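You operate a simulated robot arm through the tools that you are given. There is no shell and no other tool. Be economical: measure what you need, move in short steps, check, and stop when the job is done.

Carry out the task below with a simulated robot arm. There is one attempt and no reset: what you move stays moved.

Task
Wipe off the dark smear, then turn the brass knob till fresh grease shows.
Fine: pull the long red lever (the brake) first and push it back once the grease shows; use the blue cloth and put it back; stop at the first bead. What is to be rubbed or washed off counts as gone when no trace of it is left.

It is judged by the outcome, as a careful person would: the job done as asked, and still so three seconds after it is handed in. It fails if anything else is knocked over, pushed out of place, dropped, spilled or broken. Flat cloth is picked up by pressing the open fingertips on it (5 to 10 N) and closing them slowly along it; thin cloth reads only 2 to 8 mm in the jaws.

Robot
A 7-joint arm with a two-finger gripper, fixed in place. Base frame: the origin is at the foot of the arm, x ahead of it, y to its left, z up. Readings come in mm, degrees, newtons and seconds.
With the tool pointing down near the work surface it reaches from about 360 to 780 mm from the base axis. Its first joint turns from -143.0 to 143.0 degrees. Payload 2.45 kg.
The tool frame sits at the grasp point between the pads (the TCP): z along the fingers, y along the line on which they close. The tips reach 26 mm beyond it. The gripper opens to 96 mm. The gripper's body begins 69 mm behind the TCP.
Orientation is told as [roll, pitch, yaw] about the base's x, y, z axes, in that order, counted from this pose: with the fingers straight down and closing along the base's y, the tool's x points along the base's -x, its y along +y and its z along -z.

Tools
- The arm moves only by the tool nudge_tool. Its argument "increments" is a list of rows, each an object (a shift or turn left out is 0, a gripper value left out holds the last) with "offset": the shift along the tool's x, y, z in units of 40 mm (1.0 is 40 mm), a list of three; "turn": the turn, a rotation vector about the tool's x, y, z in units of 5 degrees (1.0 is 5 degrees), a list of three; "gripper": the gripper command, from -1 (fully open) to 1 (shut), values between in proportion. In form: [{"offset": [dx, dy, dz], "turn": [wx, wy, wz], "gripper": gripper}, ...]. A call has 1 to 8 rows; each row shifts and turns the commanded pose from where the row before left it, along the tool's axes as they then stand. A call with a number of a shift or a turn outside -1 to 1 is refused whole. A row lasts 0.2 s, in which the tool goes at most 50 mm and 8.6 degrees; a call with a longer step from one row to the next is refused whole, and so is a gripper value outside its range. Where a pose cannot be reached the arm comes as near as it can. A force on the tool above 60 N (or 10 N above the force at the start of the call, whichever is more), or a blocked arm, ends the call early, and 0.2 s more pass. The fingers move at their own pace and stop on an object; they squeeze with about 24 N. The grip force told is the motor's: it shows also when the fingers shut on nothing. Time passes only in rows, and 0.2 s behind the last, so rows that do not move let the fingers close. It gives the time, the measured TCP pose, the force on the tool (base axes), the opening and the grip force at its end, in the units of the frame above (readings bear some noise), with the torque about the TCP (base axes, N m) and any sound that the robot's microphone picked up, and new pictures: "views" is both (left out), scene, wrist or none.
- Cameras (640 x 400 px; columns grow to the right, rows downward): "scene" is fixed at [220.1, 500.7, 1631.3]; the picture's right is [-0.83, -0.56, 0.00], its down [-0.34, 0.49, -0.80] and it looks along [0.45, -0.66, -0.60] (base axes); focal length 355 px, centre (320, 200). "wrist" rides on the gripper at [82, 3, -98] in the tool frame; the picture's right is [-0.04, 1.00, 0.00], its down [-0.73, -0.03, -0.68] and it looks along [-0.68, -0.03, 0.73] (tool axes); focal length 256 px, centre (320, 200). There is no depth. A picture from a camera that has moved, and an enlarged one, comes with that camera's place and axes in the base frame and with its lens.
- lift_body(by): slides the trunk up (or, below 0, down) by that many mm; the arm rides with it, the base frame stays. It gives what a move gives, with no picture.
- close_up(camera, box): a new picture of the part [left, top, right, bottom] of that camera's present view, enlarged. The clock stands still meanwhile.
- sign_off(): hands the job in; it is judged then, once.

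Work in short steps. Places have to be worked out from the pictures, the camera data and where the tool is seen: move nearer, look again, correct. Check each grasp and each placing, and mend what went wrong. You have 120 turns and 200 pictures in all, those below and enlarged ones among them. Open the gripper and draw the arm clear of the work before you hand the job in, unless the task says otherwise; then end with one line.

The tools are called by a JSON object that holds its "op" and its "data". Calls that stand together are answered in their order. nudge_tool: Moves the arm, as the interface text tells. Its arguments: {"type":"object","properties":{"increments":{"type":"array","items":{"type":"object","properties":{"offset":{"type":"array","items":{"type":"number"}},"turn":{"type":"array","items":{"type":"number"}},"gripper":{"type":"number"}}}},"views":{"type":"string","enum":["both","scene","wrist","none"]}},"required":["increments"]} The other tools are called the same way: lift_body (by) slides the trunk up or down; close_up (camera, box) takes an enlarged picture of a part of a camera's view; sign_off () hands the job in.

At the start:

```text
time: 0.0
tool_pos: [510.9, -61.6, 1229.5]
tool_rot: [0.0, 0.0, -0.1]
ft_force: [0.5, -0.2, 0.2]
wrist_torque: [0.0, 0.06, 0.02]
width: 95.9
finger_force: 0.1
trunk travel left (down, up): [-575.0, 65.0]
```

scene: 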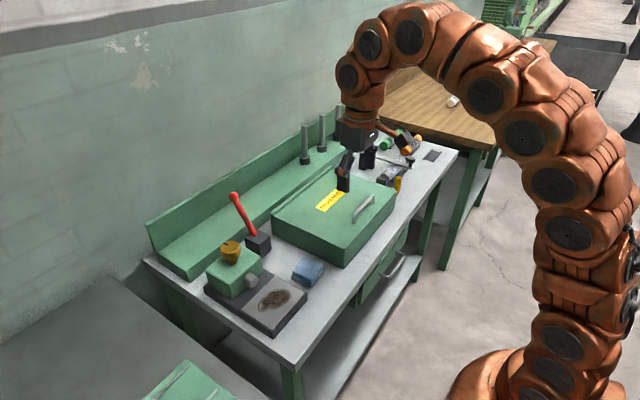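
wrist: 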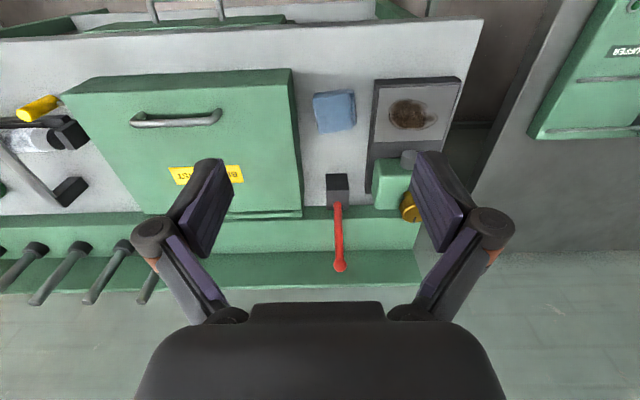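

The bench holds a red lever, a brass knob on a green block, a blue cloth and a plate with a dark smear. I'll enlarge both views to measure.

{"op": "close_up", "data": {"camera": "scene", "box": [180, 170, 350, 350]}}

{"op": "close_up", "data": {"camera": "wrist", "box": [290, 60, 490, 290]}}

```text
2.22 times, centred on (265, 260) of scene
camera zoom: at [220.1, 500.7, 1631.3], right [-0.83, -0.56, 0.0], down [-0.34, 0.49, -0.8], along [0.45, -0.66, -0.6], focal length 788 px, centre (442, 67)
```

zoom: 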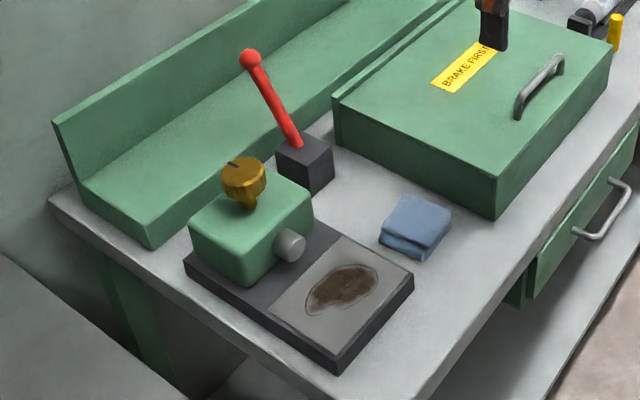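

```text
1.74 times, centred on (390, 175) of wrist
camera zoom: at [429.1, -56.5, 1327.0], right [0.04, 1.0, 0.0], down [0.73, -0.03, 0.68], along [0.68, -0.03, -0.73], focal length 445 px, centre (198, 244)
```

zoom: 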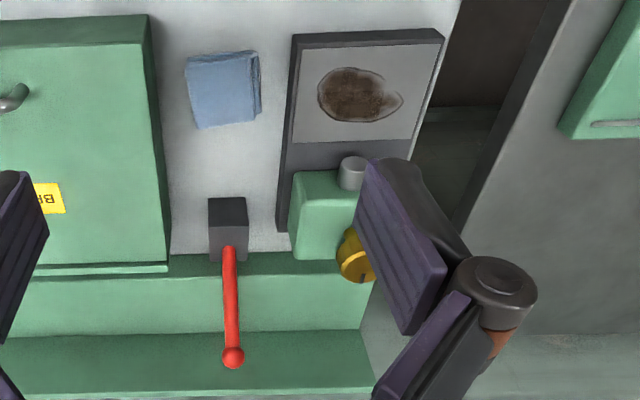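

Triangulating: cloth ≈ (627,-38,878), lever pivot ≈ (818,-36,920), lever ball ≈ (884,-35,1034), knob ≈ (767,97,995) and smear ≈ (634,98,892). I'll lower the trunk and then tilt the tool forward for the lever.

{"op": "lift_body", "data": {"by": -150}}

{"op": "nudge_tool", "data": {"increments": [{"turn": [0, -1, 0]}, {"turn": [0, -1, 0]}, {"turn": [0, -1, 0]}, {"turn": [0, -1, 0]}, {"turn": [0, -1, 0]}, {"turn": [0, -1, 0]}, {"turn": [0, -1, 0]}, {"turn": [0, -1, 0]}], "views": "both"}}

```text
time: 1.8
tool_pos: [510.6, -61.8, 1079.6]
tool_rot: [0.0, 0.0, -0.2]
ft_force: [0.8, -0.2, 0.1]
wrist_torque: [0.01, 0.0, 0.0]
width: 95.9
finger_force: 0.0
trunk travel left (down, up): [-425.0, 215.0]
```

```text
time: 3.5
tool_pos: [510.9, -60.5, 1081.4]
tool_rot: [0.0, -40.0, 0.0]
ft_force: [-0.2, -0.3, 0.2]
wrist_torque: [-0.01, 0.04, 0.0]
width: 96.0
finger_force: 0.1
trunk travel left (down, up): [-425.0, 215.0]
camera wrist: at [385.2, -55.8, 1101.5], right [0.03, 1.0, 0.03], down [0.12, -0.03, 0.99], along [0.99, -0.03, -0.13], focal length 256 px, centre (320, 200)
```

scene: 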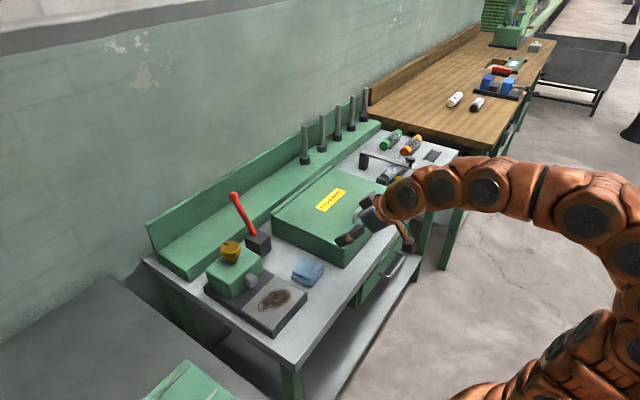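
wrist: 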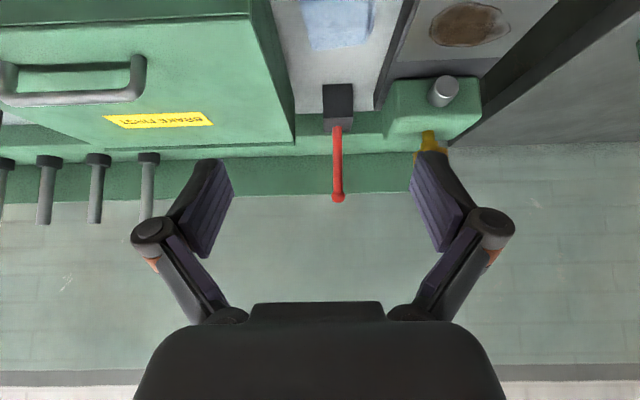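

The lever ball is confirmed near (880,-36,1032). I'll tilt 15° more, half-close the gripper and come up in front of the lever.

{"op": "nudge_tool", "data": {"increments": [{"turn": [0, -1, 0], "gripper": 0}, {"turn": [0, -1, 0]}, {"turn": [0, -1, 0]}, {"turn": [0, 0, 0]}], "views": "none"}}

{"op": "nudge_tool", "data": {"increments": [{"offset": [-0.457, 0.09, 0.94]}, {"offset": [-0.457, 0.09, 0.94]}, {"offset": [-0.457, 0.09, 0.94]}, {"offset": [-0.457, 0.09, 0.94]}, {"offset": [-0.457, 0.09, 0.94]}, {"offset": [-0.457, 0.09, 0.94]}, {"offset": [-0.457, 0.09, 0.94]}, {"offset": [0, 0, 0]}], "views": "both"}}

```text
time: 4.5
tool_pos: [511.4, -61.2, 1080.4]
tool_rot: [-0.1, -55.1, 0.0]
ft_force: [0.0, 0.2, 0.4]
wrist_torque: [0.01, -0.01, 0.0]
width: 47.8
finger_force: 0.0
trunk travel left (down, up): [-425.0, 215.0]
```

```text
time: 6.3
tool_pos: [799.1, -34.6, 1037.7]
tool_rot: [-0.1, -55.1, 0.0]
ft_force: [-0.2, -1.1, -0.6]
wrist_torque: [0.0, -0.05, 0.01]
width: 47.8
finger_force: 0.1
trunk travel left (down, up): [-425.0, 215.0]
camera wrist: at [671.9, -29.5, 1025.7], right [0.02, 1.0, 0.03], down [-0.14, -0.03, 0.99], along [0.99, -0.03, 0.14], focal length 256 px, centre (320, 200)
```

scene: 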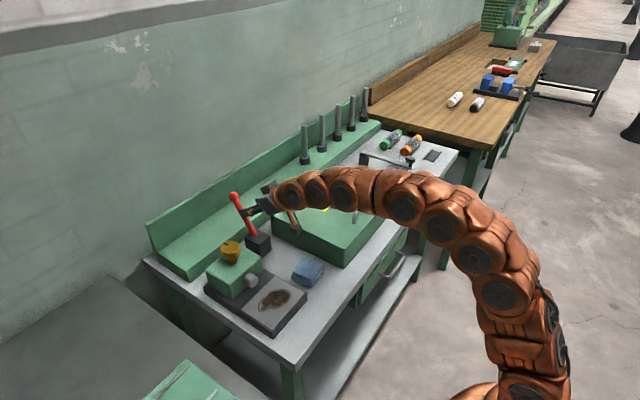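
wrist: 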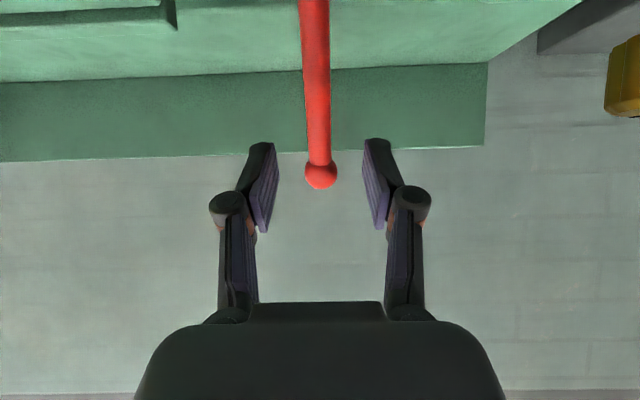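

The lever is centred between the fingers. I'll advance about 75 mm onto the rod below the ball and close.

{"op": "nudge_tool", "data": {"increments": [{"offset": [-0.1, 0, 0.62]}, {"offset": [-0.07, 0, 0.63]}, {"offset": [-0.07, 0, 0.63]}, {"offset": [0, 0, 0]}, {"gripper": 1}, {"gripper": 1}, {"gripper": 1}], "views": "both"}}

```text
time: 8.0
tool_pos: [867.6, -35.7, 1000.3]
tool_rot: [-0.1, -54.9, -0.1]
ft_force: [1.2, 6.0, -1.0]
wrist_torque: [0.05, -0.21, -0.01]
width: 16.2
finger_force: 36.0
trunk travel left (down, up): [-425.0, 215.0]
camera wrist: at [740.9, -30.7, 988.3], right [0.02, 1.0, 0.03], down [-0.14, -0.03, 0.99], along [0.99, -0.03, 0.13], focal length 256 px, centre (320, 200)
```

scene: 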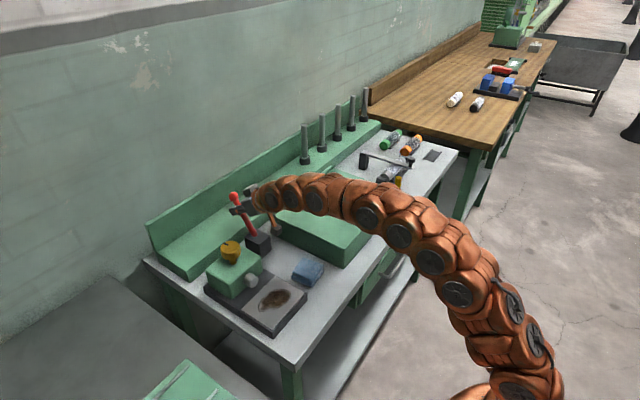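
wrist: 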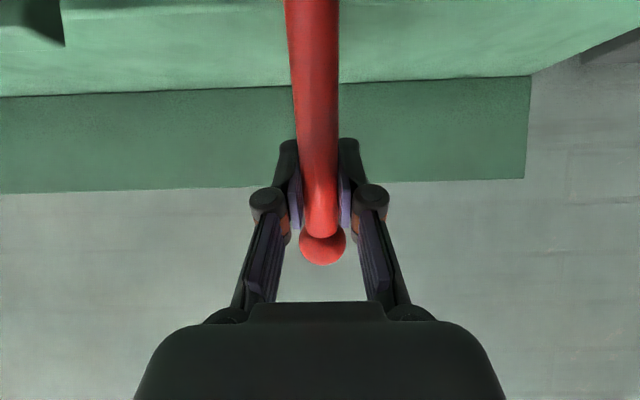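

The rod is gripped (16 mm). I'll pull toward the robot along the lever's arc, the first ~15° first.

{"op": "nudge_tool", "data": {"increments": [{"offset": [0.04, 0, -0.325]}, {"offset": [0.1, 0, -0.32]}, {"offset": [0, 0, 0]}], "views": "wrist"}}

```text
time: 8.8
tool_pos: [842.2, -34.1, 1010.4]
tool_rot: [-0.1, -55.1, 0.0]
ft_force: [12.3, 7.3, 1.8]
wrist_torque: [0.06, -1.26, -0.01]
width: 15.6
finger_force: 42.3
trunk travel left (down, up): [-425.0, 215.0]
camera wrist: at [715.7, -30.6, 998.4], right [0.02, 1.0, 0.03], down [-0.14, -0.03, 0.99], along [0.99, -0.03, 0.14], focal length 256 px, centre (320, 200)
```

wrist: 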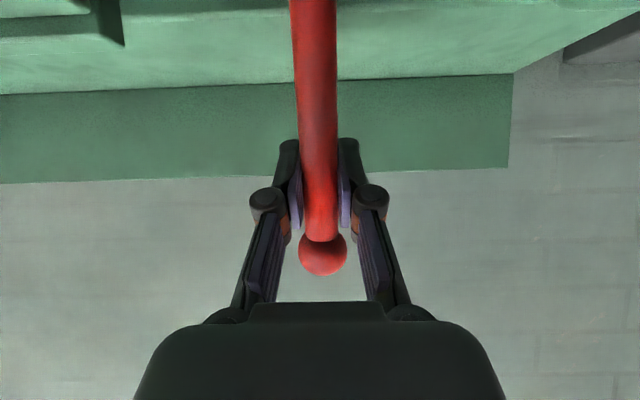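

The lever follows with about 12 N, so I continue along the arc toward -15°.

{"op": "nudge_tool", "data": {"increments": [{"offset": [0.13, 0, -0.295]}, {"offset": [0.17, 0, -0.275]}, {"offset": [0.2, 0, -0.25]}, {"offset": [0.23, 0, -0.22]}, {"offset": [0, 0, 0]}], "views": "both"}}

```text
time: 9.9
tool_pos: [790.6, -35.1, 1011.6]
tool_rot: [-0.1, -55.3, 0.0]
ft_force: [11.5, 8.6, 8.8]
wrist_torque: [0.2, -1.36, 0.05]
width: 16.2
finger_force: 41.7
trunk travel left (down, up): [-425.0, 215.0]
camera wrist: at [664.5, -30.5, 999.9], right [0.02, 1.0, 0.03], down [-0.14, -0.03, 0.99], along [0.99, -0.03, 0.14], focal length 256 px, centre (320, 200)
```

scene: 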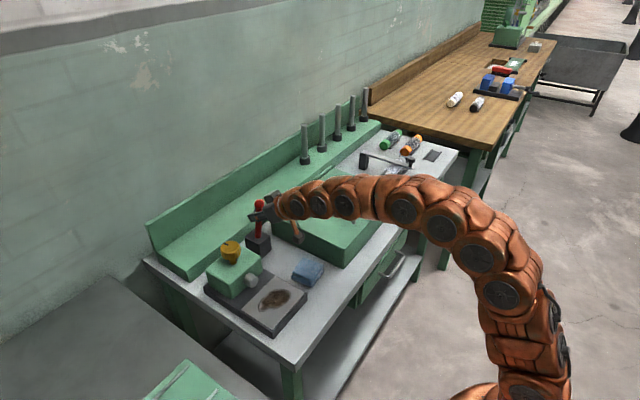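
wrist: 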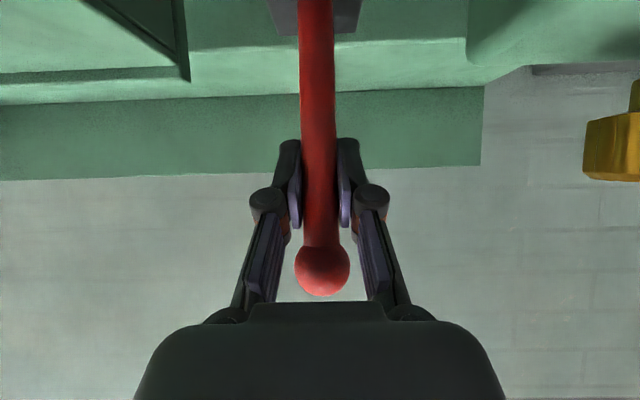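

No click and no stop yet, so I continue down the arc.

{"op": "nudge_tool", "data": {"increments": [{"offset": [0.25, 0, -0.19]}, {"offset": [0.28, 0, -0.15]}, {"offset": [0, 0, 0]}], "views": "wrist"}}

```text
time: 10.8
tool_pos: [768.0, -34.6, 1000.6]
tool_rot: [0.0, -55.0, 0.0]
ft_force: [5.4, 16.8, 16.4]
wrist_torque: [0.36, -1.33, 0.13]
width: 16.6
finger_force: 42.3
trunk travel left (down, up): [-425.0, 215.0]
camera wrist: at [640.2, -30.7, 989.1], right [0.02, 1.0, 0.03], down [-0.14, -0.03, 0.99], along [0.99, -0.03, 0.14], focal length 256 px, centre (320, 200)
```

wrist: 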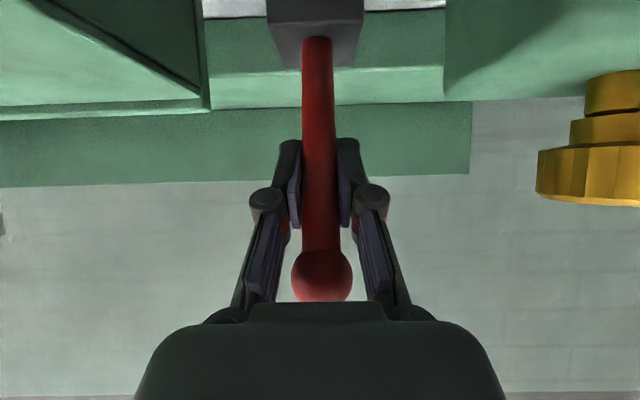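

Steady ~13 N along the arc means friction, not a stop. I continue a bit further, shifting slightly in +y.

{"op": "nudge_tool", "data": {"increments": [{"offset": [0.3, 0.03, -0.115]}, {"offset": [0.31, 0.03, -0.08]}, {"offset": [0, 0, 0]}], "views": "both"}}

```text
time: 11.6
tool_pos: [749.0, -34.7, 983.9]
tool_rot: [-0.1, -55.2, 0.1]
ft_force: [21.5, 8.4, 26.8]
wrist_torque: [0.08, -0.86, 0.12]
width: 17.2
finger_force: 42.5
trunk travel left (down, up): [-425.0, 215.0]
camera wrist: at [621.6, -30.4, 972.7], right [0.02, 1.0, 0.03], down [-0.14, -0.03, 0.99], along [0.99, -0.03, 0.14], focal length 256 px, centre (320, 200)
```

scene: 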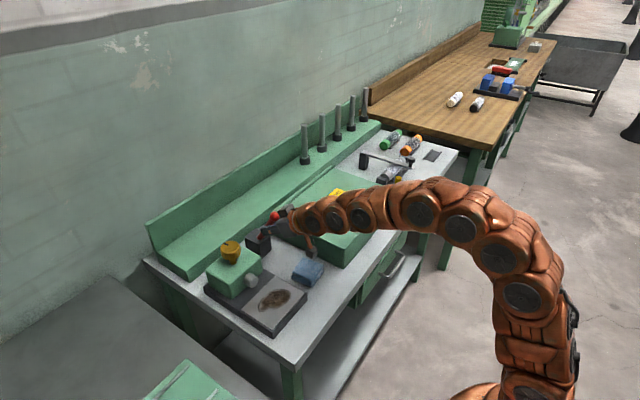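
wrist: 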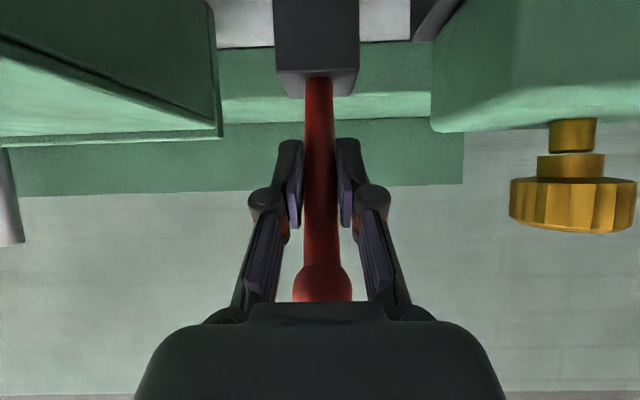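

Resistance along the arc rose to ~34 N, which may be the stop. I'll probe slightly more.

{"op": "nudge_tool", "data": {"increments": [{"offset": [0.12, 0, 0]}, {"offset": [0, 0, 0]}], "views": "wrist"}}

```text
time: 12.2
tool_pos: [744.4, -35.3, 979.4]
tool_rot: [0.1, -55.2, -0.1]
ft_force: [20.9, 1.1, 25.2]
wrist_torque: [-0.06, -0.79, 0.03]
width: 17.5
finger_force: 43.3
trunk travel left (down, up): [-425.0, 215.0]
camera wrist: at [617.8, -30.3, 968.1], right [0.03, 1.0, 0.03], down [-0.14, -0.03, 0.99], along [0.99, -0.03, 0.14], focal length 256 px, centre (320, 200)
```

wrist: 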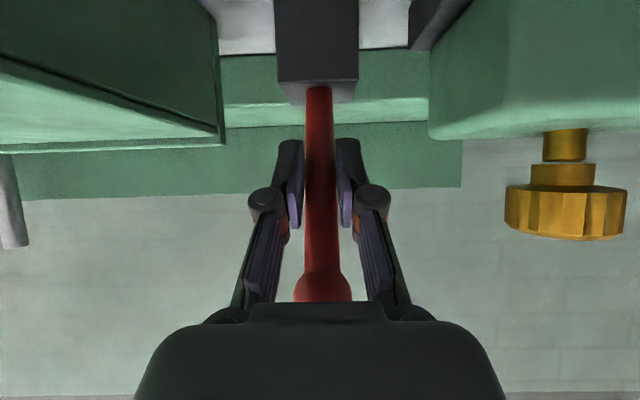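

The force didn't rise with that move, so I'll check in the scene whether the lever moves or slips.

{"op": "close_up", "data": {"camera": "scene", "box": [225, 180, 325, 270]}}

```text
4.44 times, centred on (275, 225) of scene
camera zoom: at [220.1, 500.7, 1631.3], right [-0.83, -0.56, 0.0], down [-0.34, 0.49, -0.8], along [0.45, -0.66, -0.6], focal length 1576 px, centre (520, 89)
```

zoom: 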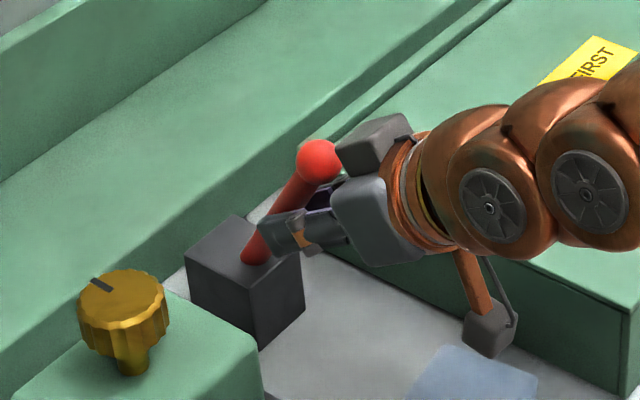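

The ball sits at about (731,-35,1030), about -39°, with the TCP ~20 mm past the rod: the lever has probably stopped and the pads slid. I'll open and back off to see where it rests.

{"op": "nudge_tool", "data": {"increments": [{"gripper": 0.2}, {"gripper": 0.2}, {"gripper": 0.2}, {"offset": [0, 0, -0.8]}, {"offset": [0, 0, -0.8]}, {"offset": [0, 0, -0.8]}, {"offset": [0, 0, 0]}], "views": "both"}}

{"op": "close_up", "data": {"camera": "scene", "box": [205, 180, 325, 280]}}

```text
time: 13.8
tool_pos: [665.3, -31.6, 1035.7]
tool_rot: [0.1, -54.9, 0.1]
ft_force: [-0.2, -0.1, -0.4]
wrist_torque: [0.03, -0.02, -0.04]
width: 38.5
finger_force: 0.0
trunk travel left (down, up): [-425.0, 215.0]
camera wrist: at [537.9, -27.0, 1023.7], right [0.02, 1.0, 0.03], down [-0.14, -0.03, 0.99], along [0.99, -0.03, 0.14], focal length 256 px, centre (320, 200)
```

scene: 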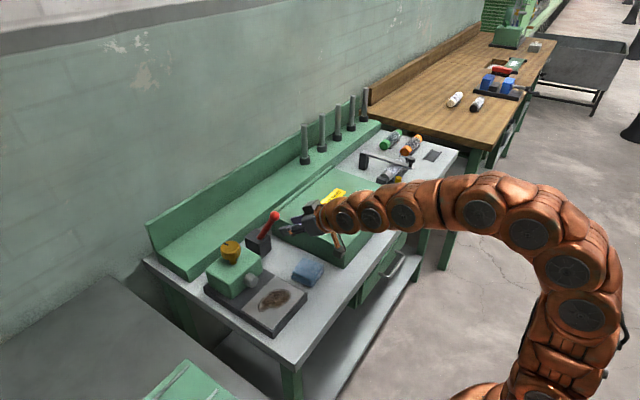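
wrist: 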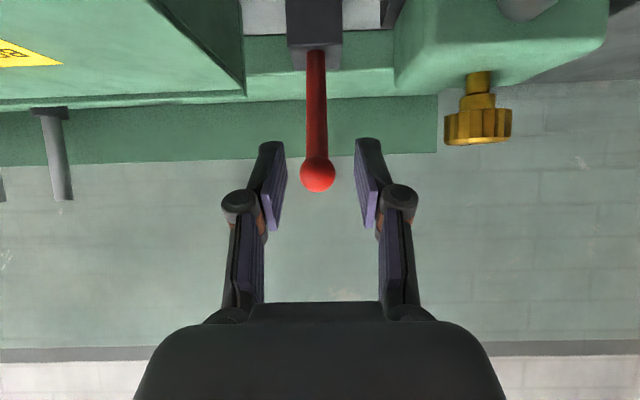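

```text
4.00 times, centred on (265, 230) of scene
camera zoom: at [220.1, 500.7, 1631.3], right [-0.83, -0.56, 0.0], down [-0.34, 0.49, -0.8], along [0.45, -0.66, -0.6], focal length 1419 px, centre (540, 80)
```

zoom: 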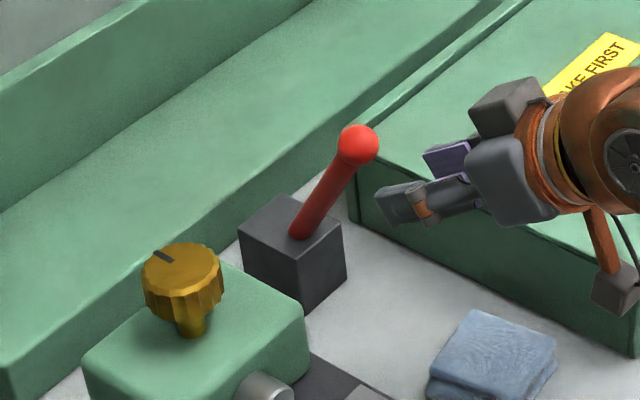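

The ball went from +30.5° to -31.6° about the pivot and holds there, so the brake is fully pulled. Next I turn the tool upright and go above the blue cloth.

{"op": "nudge_tool", "data": {"increments": [{"turn": [0, 1, 0], "offset": [0, 0, -0.3]}, {"turn": [0, 1, 0], "offset": [0, 0, -0.3]}, {"turn": [0, 1, 0], "offset": [0, 0, -0.3]}, {"turn": [0, 1, 0]}, {"turn": [0, 1, 0]}, {"turn": [0, 1, 0]}, {"turn": [0, 1, 0]}, {"turn": [0, 1, 0]}], "views": "none"}}

{"op": "nudge_tool", "data": {"increments": [{"turn": [0, 1, 0]}, {"turn": [0, 1, 0]}, {"turn": [0, 1, 0]}, {"offset": [0, 0, 0]}], "views": "both"}}

```text
time: 15.6
tool_pos: [639.2, -32.2, 1058.2]
tool_rot: [0.0, -15.0, 0.1]
ft_force: [0.3, 0.4, 0.5]
wrist_torque: [-0.05, -0.04, -0.03]
width: 38.3
finger_force: 0.1
trunk travel left (down, up): [-425.0, 215.0]
```

```text
time: 16.6
tool_pos: [639.7, -33.3, 1057.4]
tool_rot: [0.1, -2.4, -0.1]
ft_force: [0.1, 0.6, 0.0]
wrist_torque: [-0.02, 0.01, 0.01]
width: 38.6
finger_force: 0.0
trunk travel left (down, up): [-425.0, 215.0]
camera wrist: at [553.3, -28.3, 1150.6], right [0.04, 1.0, 0.0], down [0.7, -0.03, 0.71], along [0.71, -0.03, -0.7], focal length 256 px, centre (320, 200)
```

scene: 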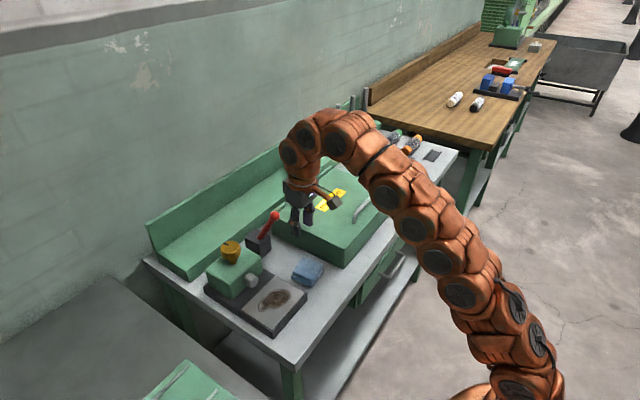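
wrist: 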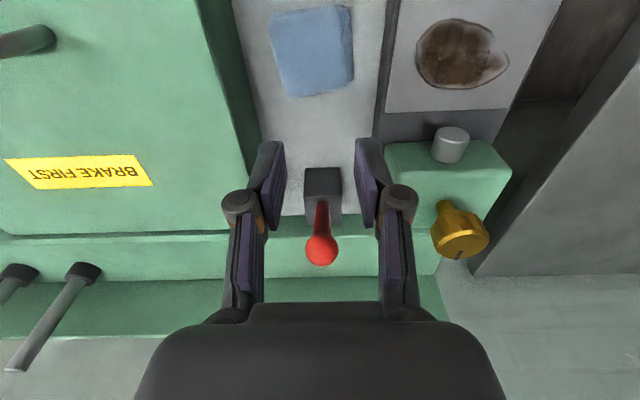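

The cloth is a ~70×65 mm folded square centred near (628,-36). I'll go above it with ~60 mm opening, stopping just clear.

{"op": "nudge_tool", "data": {"increments": [{"offset": [0.15, -0.05, 0.7], "gripper": -0.25}, {"offset": [0.15, -0.05, 0.7]}, {"offset": [0, 0, 0.7]}, {"offset": [0, 0, 0.6]}, {"offset": [0, 0, 0.5]}, {"offset": [0, 0, 0]}, {"offset": [0, 0, 0]}], "views": "both"}}

```text
time: 18.1
tool_pos: [626.8, -37.8, 930.1]
tool_rot: [0.0, 0.0, -0.1]
ft_force: [0.2, 1.6, -0.2]
wrist_torque: [0.01, 0.02, 0.01]
width: 60.1
finger_force: 0.1
trunk travel left (down, up): [-425.0, 215.0]
camera wrist: at [544.8, -32.2, 1028.3], right [0.04, 1.0, 0.0], down [0.73, -0.03, 0.68], along [0.68, -0.03, -0.73], focal length 256 px, centre (320, 200)
```

scene: 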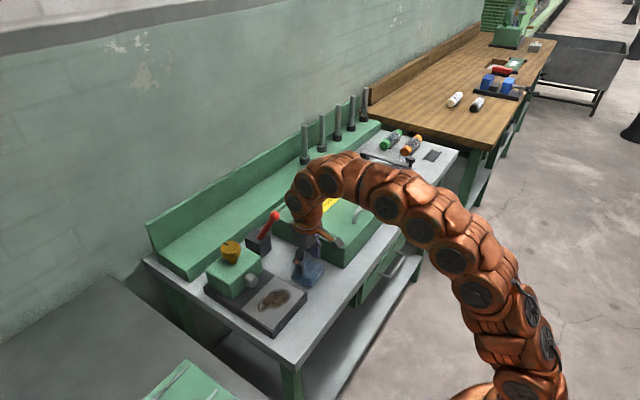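
wrist: 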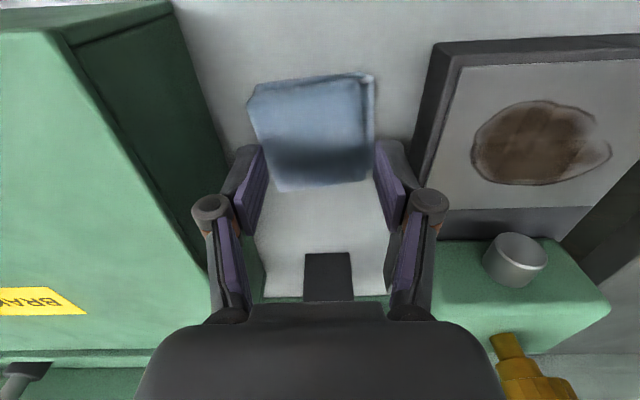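

Fingers line up with the cloth's width. I'll narrow the opening to 44 mm and descend gently until the tips press.

{"op": "nudge_tool", "data": {"increments": [{"offset": [0, 0.02, 0.15], "gripper": 0.08}, {"offset": [0, 0, 0.15]}, {"offset": [0, 0, 0.1]}, {"offset": [0, 0, 0]}], "views": "none"}}

```text
time: 19.1
tool_pos: [626.8, -36.6, 914.9]
tool_rot: [0.0, 0.1, -0.2]
ft_force: [0.3, 0.0, -0.4]
wrist_torque: [-0.05, 0.01, 0.01]
width: 44.1
finger_force: 0.0
trunk travel left (down, up): [-425.0, 215.0]
```

No contact yet at tip z ≈ 889, so I go down in finer steps.

{"op": "nudge_tool", "data": {"increments": [{"offset": [0, 0, 0.07]}, {"offset": [0, 0, 0.07]}, {"offset": [0, 0, 0]}], "views": "none"}}

```text
time: 19.9
tool_pos: [626.1, -35.8, 911.3]
tool_rot: [0.0, -0.3, -0.1]
ft_force: [8.8, -1.4, 32.6]
wrist_torque: [-0.19, -0.18, 0.05]
width: 49.8
finger_force: 6.4
trunk travel left (down, up): [-425.0, 215.0]
```

Contact, but 33 N is too firm, so I back up about 1.8 mm.

{"op": "nudge_tool", "data": {"increments": [{"offset": [0, 0, -0.045]}, {"offset": [0, 0, 0]}], "views": "wrist"}}

```text
time: 20.6
tool_pos: [625.4, -36.5, 911.0]
tool_rot: [-0.1, 0.0, -0.1]
ft_force: [8.3, -0.8, 27.5]
wrist_torque: [-0.12, -0.22, 0.05]
width: 49.6
finger_force: 9.1
trunk travel left (down, up): [-425.0, 215.0]
camera wrist: at [544.2, -31.4, 1007.8], right [0.04, 1.0, 0.0], down [0.73, -0.03, 0.68], along [0.68, -0.03, -0.73], focal length 256 px, centre (320, 200)
```

wrist: 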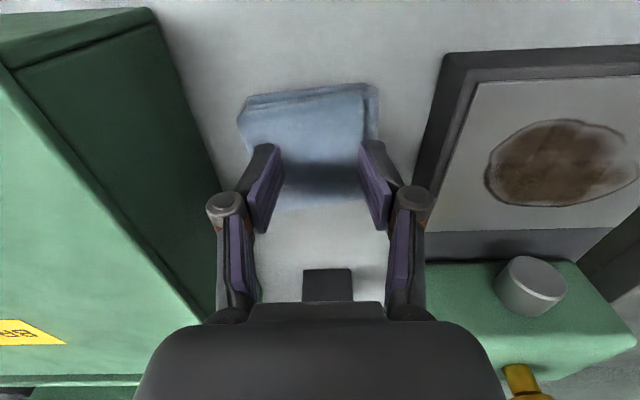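

Still 27 N, so I ease up another 4 mm.

{"op": "nudge_tool", "data": {"increments": [{"offset": [0, 0, -0.05]}, {"offset": [0, 0, -0.04]}, {"offset": [0, 0, 0]}], "views": "none"}}

```text
time: 21.4
tool_pos: [625.8, -35.2, 914.4]
tool_rot: [0.0, 0.2, -0.1]
ft_force: [0.0, 0.6, -0.3]
wrist_torque: [0.04, 0.02, 0.0]
width: 44.3
finger_force: 0.0
trunk travel left (down, up): [-425.0, 215.0]
```

Contact lies between 911 and 914. I lower 2.4 mm.

{"op": "nudge_tool", "data": {"increments": [{"offset": [0, 0, 0.06]}, {"offset": [0, 0, 0]}], "views": "none"}}

```text
time: 21.9
tool_pos: [626.5, -35.5, 913.6]
tool_rot: [-0.1, -0.1, 0.0]
ft_force: [-2.9, 0.9, 10.4]
wrist_torque: [0.1, 0.09, 0.05]
width: 45.0
finger_force: 0.8
trunk travel left (down, up): [-425.0, 215.0]
```

A press of about 10 N is right, so now I close slowly along the cloth.

{"op": "nudge_tool", "data": {"increments": [{"gripper": 0.2}, {"gripper": 0.32}, {"gripper": 0.44}, {"gripper": 0.56}, {"gripper": 0.68}, {"gripper": 0.8}, {"gripper": 0.9}, {"gripper": 1}], "views": "both"}}

```text
time: 23.8
tool_pos: [625.0, -37.5, 912.3]
tool_rot: [0.0, 0.0, -0.1]
ft_force: [0.2, -0.8, 25.5]
wrist_torque: [0.01, -0.01, -0.01]
width: 6.0
finger_force: 24.0
trunk travel left (down, up): [-425.0, 215.0]
camera wrist: at [544.5, -32.0, 1009.3], right [0.04, 1.0, 0.0], down [0.73, -0.03, 0.68], along [0.68, -0.03, -0.73], focal length 256 px, centre (320, 200)
```

scene: 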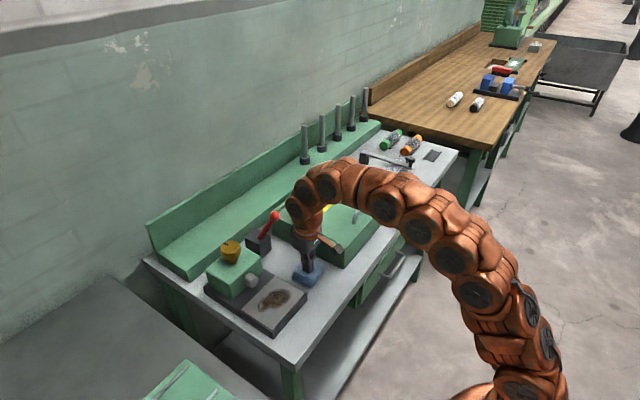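
wrist: 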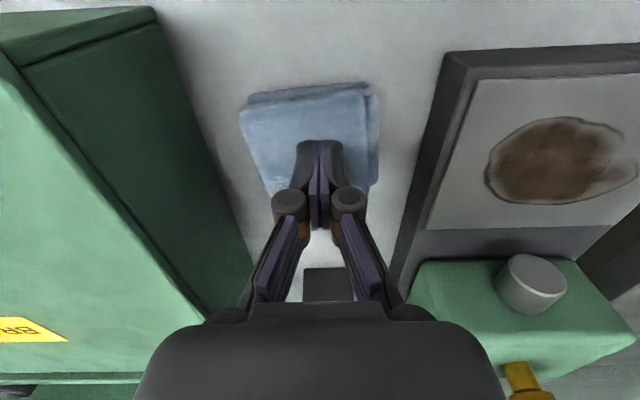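

The jaws read 6.0 mm, so cloth is between them. I lift 60 mm to check.

{"op": "nudge_tool", "data": {"increments": [{"offset": [0, 0, -0.4]}, {"offset": [0, 0, -0.6]}, {"offset": [0, 0, -0.7]}, {"offset": [0, 0, 0]}], "views": "both"}}

{"op": "close_up", "data": {"camera": "scene", "box": [205, 200, 345, 320]}}

```text
time: 24.8
tool_pos: [627.9, -37.6, 978.9]
tool_rot: [0.0, 0.1, -0.1]
ft_force: [-0.6, 0.7, -0.3]
wrist_torque: [0.0, 0.0, -0.03]
width: 0.0
finger_force: 24.8
trunk travel left (down, up): [-425.0, 215.0]
camera wrist: at [547.2, -33.2, 1077.6], right [0.04, 1.0, 0.0], down [0.73, -0.03, 0.68], along [0.68, -0.03, -0.73], focal length 256 px, centre (320, 200)
```

scene: 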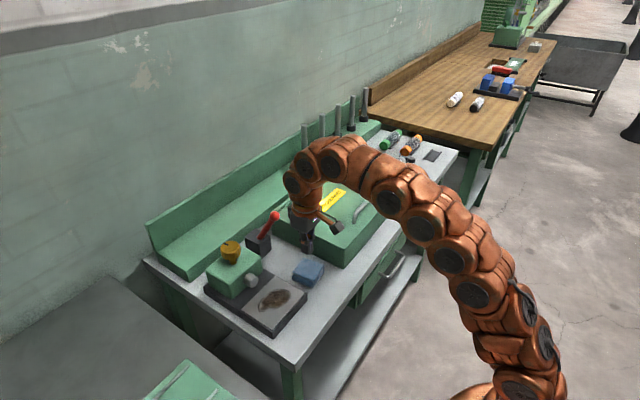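
wrist: 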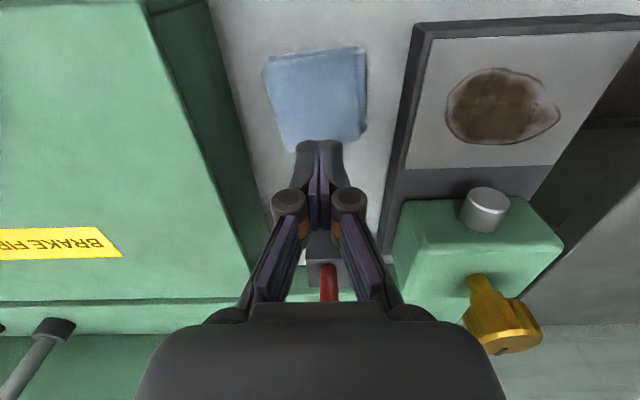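

```text
3.33 times, centred on (275, 260) of scene
camera zoom: at [220.1, 500.7, 1631.3], right [-0.83, -0.56, 0.0], down [-0.34, 0.49, -0.8], along [0.45, -0.66, -0.6], focal length 1182 px, centre (470, 0)
```

zoom: 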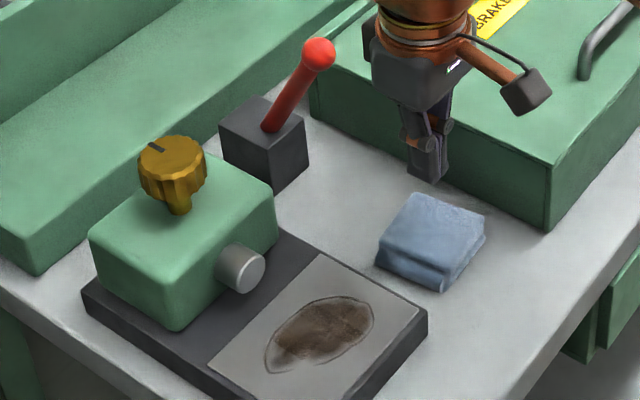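

The cloth slipped out; the press had drifted up to 25 N and I closed and lifted quickly. I'll retry slower, opening and descending again.

{"op": "nudge_tool", "data": {"increments": [{"offset": [0, 0, 0.8], "gripper": 0.0}, {"offset": [0, 0, 0.5]}, {"offset": [0, 0, 0.22]}, {"offset": [0, 0, 0]}, {"offset": [0, 0, 0.05]}, {"offset": [0, 0, 0.0]}], "views": "none"}}

```text
time: 26.1
tool_pos: [626.7, -35.8, 918.8]
tool_rot: [-0.1, 0.0, -0.1]
ft_force: [-0.5, -1.2, 0.0]
wrist_torque: [0.01, -0.02, 0.01]
width: 47.9
finger_force: 0.1
trunk travel left (down, up): [-425.0, 215.0]
```

Still above the cloth. I go down 5 mm slowly.

{"op": "nudge_tool", "data": {"increments": [{"offset": [0, 0, 0.07]}, {"offset": [0, 0, 0.05]}, {"offset": [0, 0, 0.02]}, {"offset": [0, 0, 0]}, {"offset": [0, 0, 0]}], "views": "none"}}

```text
time: 27.4
tool_pos: [628.5, -37.0, 912.9]
tool_rot: [0.0, -0.1, 0.0]
ft_force: [1.6, 0.7, 4.3]
wrist_torque: [-0.02, -0.04, -0.02]
width: 47.9
finger_force: 0.1
trunk travel left (down, up): [-425.0, 215.0]
```

The press is 4 N; I add 0.4 mm and close the first part slowly.

{"op": "nudge_tool", "data": {"increments": [{"offset": [0, 0, 0.012], "gripper": 0.05}, {"gripper": 0.1}, {"gripper": 0.15}, {"gripper": 0.2}, {"gripper": 0.25}, {"gripper": 0.3}, {"gripper": 0.35}, {"gripper": 0.4}], "views": "none"}}

```text
time: 29.1
tool_pos: [626.7, -36.8, 913.3]
tool_rot: [0.1, 0.0, -0.1]
ft_force: [2.7, 0.2, 39.5]
wrist_torque: [-0.02, -0.01, -0.03]
width: 33.4
finger_force: 9.0
trunk travel left (down, up): [-425.0, 215.0]
```

The bunching cloth pushes back at 40 N, so I ease up while continuing to close.

{"op": "nudge_tool", "data": {"increments": [{"offset": [0, 0, -0.05]}, {"offset": [0, 0, 0]}], "views": "wrist"}}

```text
time: 29.8
tool_pos: [626.4, -36.8, 912.8]
tool_rot: [0.0, 0.0, -0.1]
ft_force: [-1.8, -0.9, 27.7]
wrist_torque: [-0.16, 0.06, -0.07]
width: 27.3
finger_force: 8.1
trunk travel left (down, up): [-425.0, 215.0]
camera wrist: at [545.2, -32.0, 1010.6], right [0.04, 1.0, 0.0], down [0.73, -0.03, 0.68], along [0.68, -0.03, -0.73], focal length 256 px, centre (320, 200)
```

wrist: 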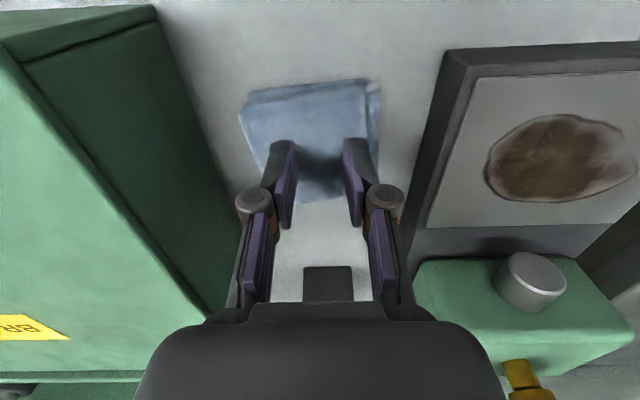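

{"op": "nudge_tool", "data": {"increments": [{"offset": [0, 0, -0.025], "gripper": 0.45}, {"offset": [0, 0, 0], "gripper": 0.5}, {"gripper": 0.55}, {"gripper": 0.6}], "views": "none"}}

```text
time: 30.8
tool_pos: [627.1, -36.2, 913.2]
tool_rot: [0.0, 0.0, -0.1]
ft_force: [-1.4, -0.3, 7.8]
wrist_torque: [0.0, 0.0, -0.03]
width: 18.7
finger_force: 0.1
trunk travel left (down, up): [-425.0, 215.0]
```

At 8 N with 19 mm opening, I close the rest slowly.

{"op": "nudge_tool", "data": {"increments": [{"gripper": 0.66}, {"gripper": 0.72}, {"gripper": 0.78}, {"gripper": 0.84}, {"gripper": 0.9}, {"gripper": 0.96}, {"gripper": 1}, {"gripper": 1}], "views": "none"}}

```text
time: 32.5
tool_pos: [628.1, -36.6, 914.6]
tool_rot: [-0.1, 0.0, -0.1]
ft_force: [0.4, 0.0, 0.5]
wrist_torque: [-0.01, -0.03, 0.0]
width: 0.2
finger_force: 24.2
trunk travel left (down, up): [-425.0, 215.0]
```

Pressure was lost this time and nothing is held. I retry from a 30 mm opening, keeping the press at 5–10 N as it closes.

{"op": "nudge_tool", "data": {"increments": [{"offset": [0, 0, -0.1], "gripper": 0.35}, {"offset": [0, 0, 0]}, {"offset": [0, 0, 0]}, {"offset": [0, 0, 0.08]}, {"offset": [0, 0, 0.07]}, {"offset": [0, 0, 0]}, {"offset": [0, 0, 0]}], "views": "none"}}

```text
time: 34.1
tool_pos: [628.1, -37.5, 913.4]
tool_rot: [0.0, -0.2, -0.1]
ft_force: [6.5, 0.5, 15.1]
wrist_torque: [-0.02, -0.17, 0.01]
width: 32.6
finger_force: 0.9
trunk travel left (down, up): [-425.0, 215.0]
```

{"op": "nudge_tool", "data": {"increments": [{"gripper": 0.4}, {"gripper": 0.45}, {"gripper": 0.5}, {"gripper": 0.55}], "views": "none"}}

```text
time: 35.1
tool_pos: [625.3, -37.6, 913.7]
tool_rot: [-0.2, -0.2, -0.1]
ft_force: [1.5, -0.8, 28.7]
wrist_torque: [-0.06, -0.03, 0.01]
width: 21.6
finger_force: 0.1
trunk travel left (down, up): [-425.0, 215.0]
```

{"op": "nudge_tool", "data": {"increments": [{"gripper": 0.6, "offset": [0, 0, -0.012]}, {"gripper": 0.65}, {"gripper": 0.7}, {"gripper": 0.75}], "views": "none"}}

```text
time: 36.1
tool_pos: [626.6, -36.4, 912.9]
tool_rot: [0.0, -0.1, -0.1]
ft_force: [-1.2, -1.0, 33.9]
wrist_torque: [-0.05, 0.03, -0.02]
width: 12.5
finger_force: 0.0
trunk travel left (down, up): [-425.0, 215.0]
```

{"op": "nudge_tool", "data": {"increments": [{"gripper": 0.8, "offset": [0, 0, -0.02]}, {"gripper": 0.85}, {"gripper": 0.9}, {"gripper": 0.95}, {"gripper": 1}, {"gripper": 1}], "views": "wrist"}}

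```text
time: 37.5
tool_pos: [626.4, -37.9, 912.1]
tool_rot: [0.0, 0.0, -0.1]
ft_force: [-2.3, -0.6, 11.9]
wrist_torque: [-0.01, 0.08, 0.02]
width: 6.1
finger_force: 23.9
trunk travel left (down, up): [-425.0, 215.0]
camera wrist: at [545.2, -32.2, 1009.7], right [0.04, 1.0, 0.0], down [0.73, -0.03, 0.68], along [0.68, -0.03, -0.73], focal length 256 px, centre (320, 200)
```

wrist: 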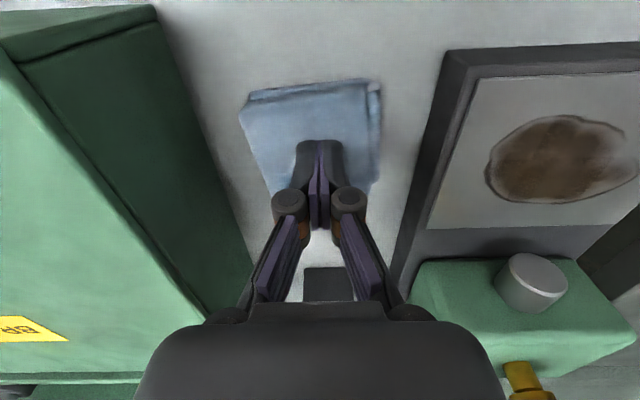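

Now 6.1 mm at 12 N. I lift very slowly and watch the width.

{"op": "nudge_tool", "data": {"increments": [{"gripper": 1}, {"offset": [0, 0, -0.05]}, {"offset": [0, 0, -0.05]}, {"offset": [0, 0, -0.05]}, {"offset": [0, 0, -0.05]}, {"offset": [0, 0, -0.05]}, {"offset": [0, 0, 0]}], "views": "wrist"}}

```text
time: 39.1
tool_pos: [626.6, -36.5, 924.0]
tool_rot: [0.1, 0.0, -0.1]
ft_force: [-0.7, -0.3, 0.1]
wrist_torque: [-0.01, -0.01, 0.02]
width: 0.0
finger_force: 23.6
trunk travel left (down, up): [-425.0, 215.0]
camera wrist: at [545.6, -32.3, 1020.9], right [0.04, 1.0, 0.0], down [0.73, -0.03, 0.68], along [0.68, -0.03, -0.73], focal length 256 px, centre (320, 200)
```

wrist: 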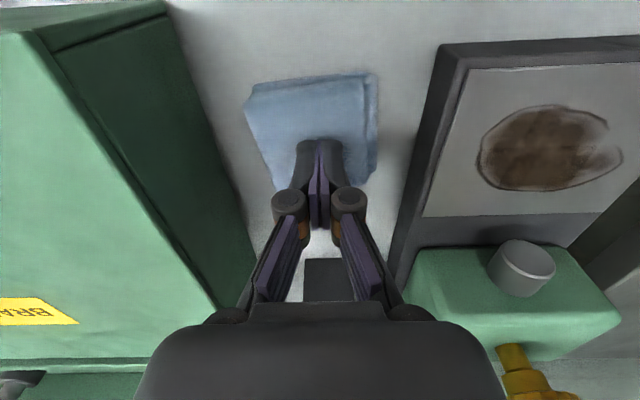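

It slips again: the fold is too shallow. I'll rise and turn the jaws 90° so they close along x, which also keeps the knuckles clear of the cabinet.

{"op": "nudge_tool", "data": {"increments": [{"offset": [0, 0, -0.7], "turn": [0, 0, 1], "gripper": -0.25}, {"offset": [0, 0, -0.5], "turn": [0, 0, 1]}, {"turn": [0, 0, 1]}, {"turn": [0, 0, 1]}, {"turn": [0, 0, 1]}, {"turn": [0, 0, 1]}, {"turn": [0, 0, 1]}, {"turn": [0, 0, 1]}], "views": "none"}}

{"op": "nudge_tool", "data": {"increments": [{"turn": [0, 0, 1]}, {"turn": [0, 0, 1]}, {"turn": [0, 0, 1]}, {"turn": [0, 0, 1]}, {"turn": [0, 0, 1]}, {"turn": [0, 0, 1]}, {"turn": [0, 0, 1]}, {"turn": [0, 0, 1]}], "views": "none"}}

{"op": "nudge_tool", "data": {"increments": [{"turn": [0, 0, 1]}, {"turn": [0, 0, 1]}, {"turn": [0, 0, 0]}], "views": "both"}}

```text
time: 41.0
tool_pos: [625.8, -37.3, 970.1]
tool_rot: [0.1, -0.1, -40.2]
ft_force: [0.6, 0.0, -0.8]
wrist_torque: [-0.02, -0.02, 0.0]
width: 60.2
finger_force: 0.1
trunk travel left (down, up): [-425.0, 215.0]
```

```text
time: 42.8
tool_pos: [627.0, -36.0, 969.5]
tool_rot: [0.0, 0.0, -80.1]
ft_force: [-0.3, -0.4, -0.1]
wrist_torque: [-0.02, -0.01, 0.01]
width: 60.1
finger_force: 0.1
trunk travel left (down, up): [-425.0, 215.0]
```

```text
time: 43.5
tool_pos: [627.2, -36.1, 970.3]
tool_rot: [-0.1, 0.0, -90.1]
ft_force: [-0.3, 0.2, -0.1]
wrist_torque: [0.0, 0.0, -0.01]
width: 59.7
finger_force: 0.1
trunk travel left (down, up): [-425.0, 215.0]
camera wrist: at [630.4, 46.1, 1067.2], right [1.0, -0.04, 0.0], down [-0.03, -0.73, 0.68], along [-0.03, -0.68, -0.73], focal length 256 px, centre (320, 200)
```

scene: 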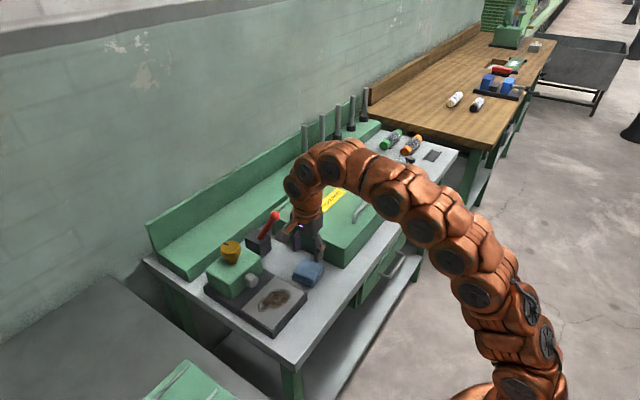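
wrist: 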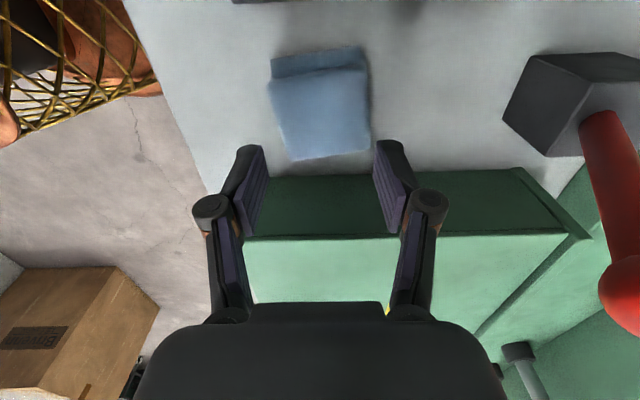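

{"op": "close_up", "data": {"camera": "wrist", "box": [240, 30, 400, 180]}}

```text
2.67 times, centred on (320, 105) of wrist
camera zoom: at [630.4, 46.1, 1067.2], right [1.0, -0.04, 0.0], down [-0.03, -0.73, 0.68], along [-0.03, -0.68, -0.73], focal length 683 px, centre (320, 453)
```

zoom: 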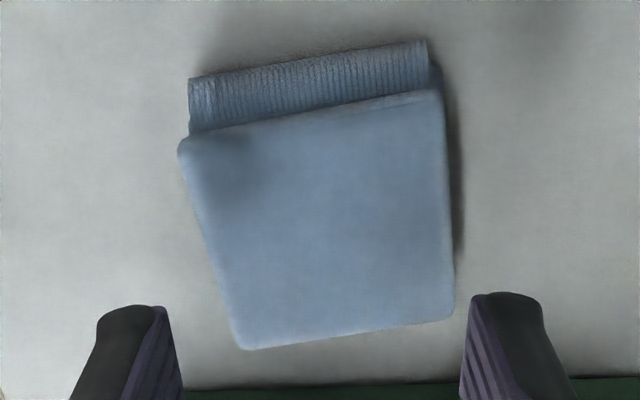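

The pad is a neat ~70 mm folded square turned about 11°, so it may be firm enough to take by its sides. I align the yaw, open wide and lower the fingers either side of it.

{"op": "nudge_tool", "data": {"increments": [{"turn": [0, 0, -1], "gripper": -0.95}, {"turn": [0, 0, -1.0]}, {"turn": [0, 0, -0.2], "offset": [0.02, 0.0, 0.0]}, {"offset": [0, 0, 0.5]}, {"offset": [0, 0, 0.5]}, {"offset": [0, 0, 0.3]}, {"offset": [0, 0, 0]}], "views": "both"}}

```text
time: 45.1
tool_pos: [628.5, -36.2, 918.4]
tool_rot: [0.0, 0.0, -79.1]
ft_force: [1.2, -0.7, -0.3]
wrist_torque: [0.02, 0.01, -0.01]
width: 93.4
finger_force: 0.0
trunk travel left (down, up): [-425.0, 215.0]
camera wrist: at [616.1, 45.7, 1015.4], right [0.99, 0.15, 0.0], down [0.11, -0.73, 0.68], along [0.1, -0.67, -0.73], focal length 256 px, centre (320, 200)
```

scene: 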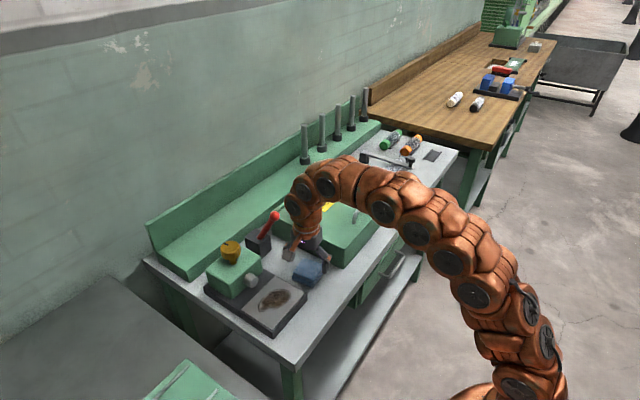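
wrist: 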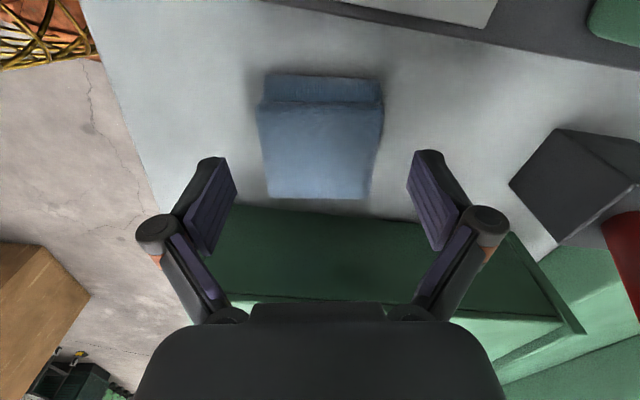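

Aligned and centred. I lower 15 mm so the tips sit beside the pad, then close slowly.

{"op": "nudge_tool", "data": {"increments": [{"offset": [0, 0, 0.2]}, {"offset": [0, 0, 0.19]}, {"offset": [0, 0, 0]}, {"gripper": -0.75}, {"gripper": -0.6}, {"gripper": -0.5}, {"gripper": -0.4}], "views": "wrist"}}

```text
time: 46.8
tool_pos: [628.2, -36.1, 902.9]
tool_rot: [0.0, 0.0, -79.2]
ft_force: [0.0, -0.1, 2.1]
wrist_torque: [-0.01, 0.05, -0.09]
width: 71.2
finger_force: 24.7
trunk travel left (down, up): [-425.0, 215.0]
camera wrist: at [615.7, 45.6, 1000.6], right [0.99, 0.15, 0.0], down [0.11, -0.73, 0.68], along [0.1, -0.67, -0.73], focal length 256 px, centre (320, 200)
```

wrist: 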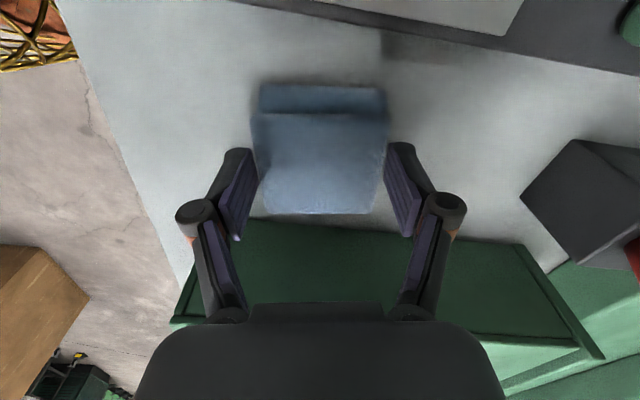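

The fingers stop on the pad at 71 mm with 24.7 N, so it behaves as a firm pad. I close to full squeeze and lift a little.

{"op": "nudge_tool", "data": {"increments": [{"gripper": -0.2}, {"gripper": 0.2}, {"gripper": 0.6}, {"gripper": 1}, {"gripper": 1}, {"offset": [0, 0, -0.2]}, {"offset": [0, 0, -0.4]}, {"offset": [0, 0, 0]}], "views": "both"}}

```text
time: 48.5
tool_pos: [625.5, -36.5, 926.4]
tool_rot: [-0.1, 0.0, -79.1]
ft_force: [0.2, 0.9, -0.5]
wrist_torque: [0.02, -0.02, -0.01]
width: 71.0
finger_force: 23.9
trunk travel left (down, up): [-425.0, 215.0]
camera wrist: at [613.8, 45.8, 1024.3], right [0.99, 0.15, 0.0], down [0.11, -0.73, 0.68], along [0.1, -0.67, -0.73], focal length 256 px, centre (320, 200)
```

scene: 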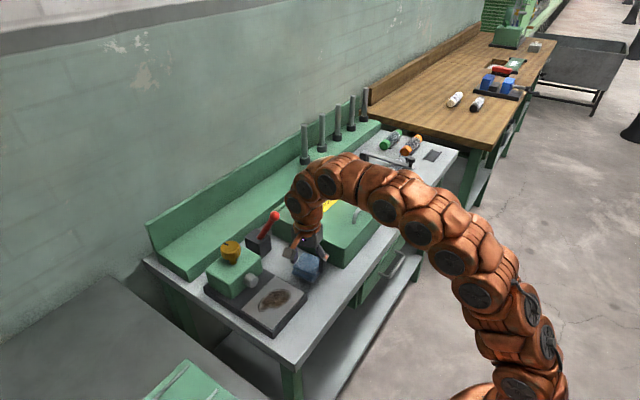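
wrist: 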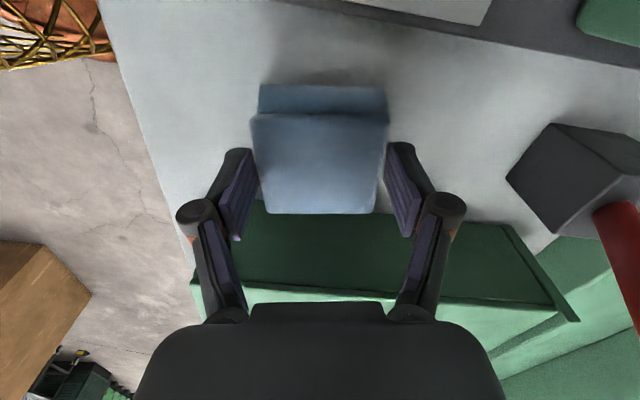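

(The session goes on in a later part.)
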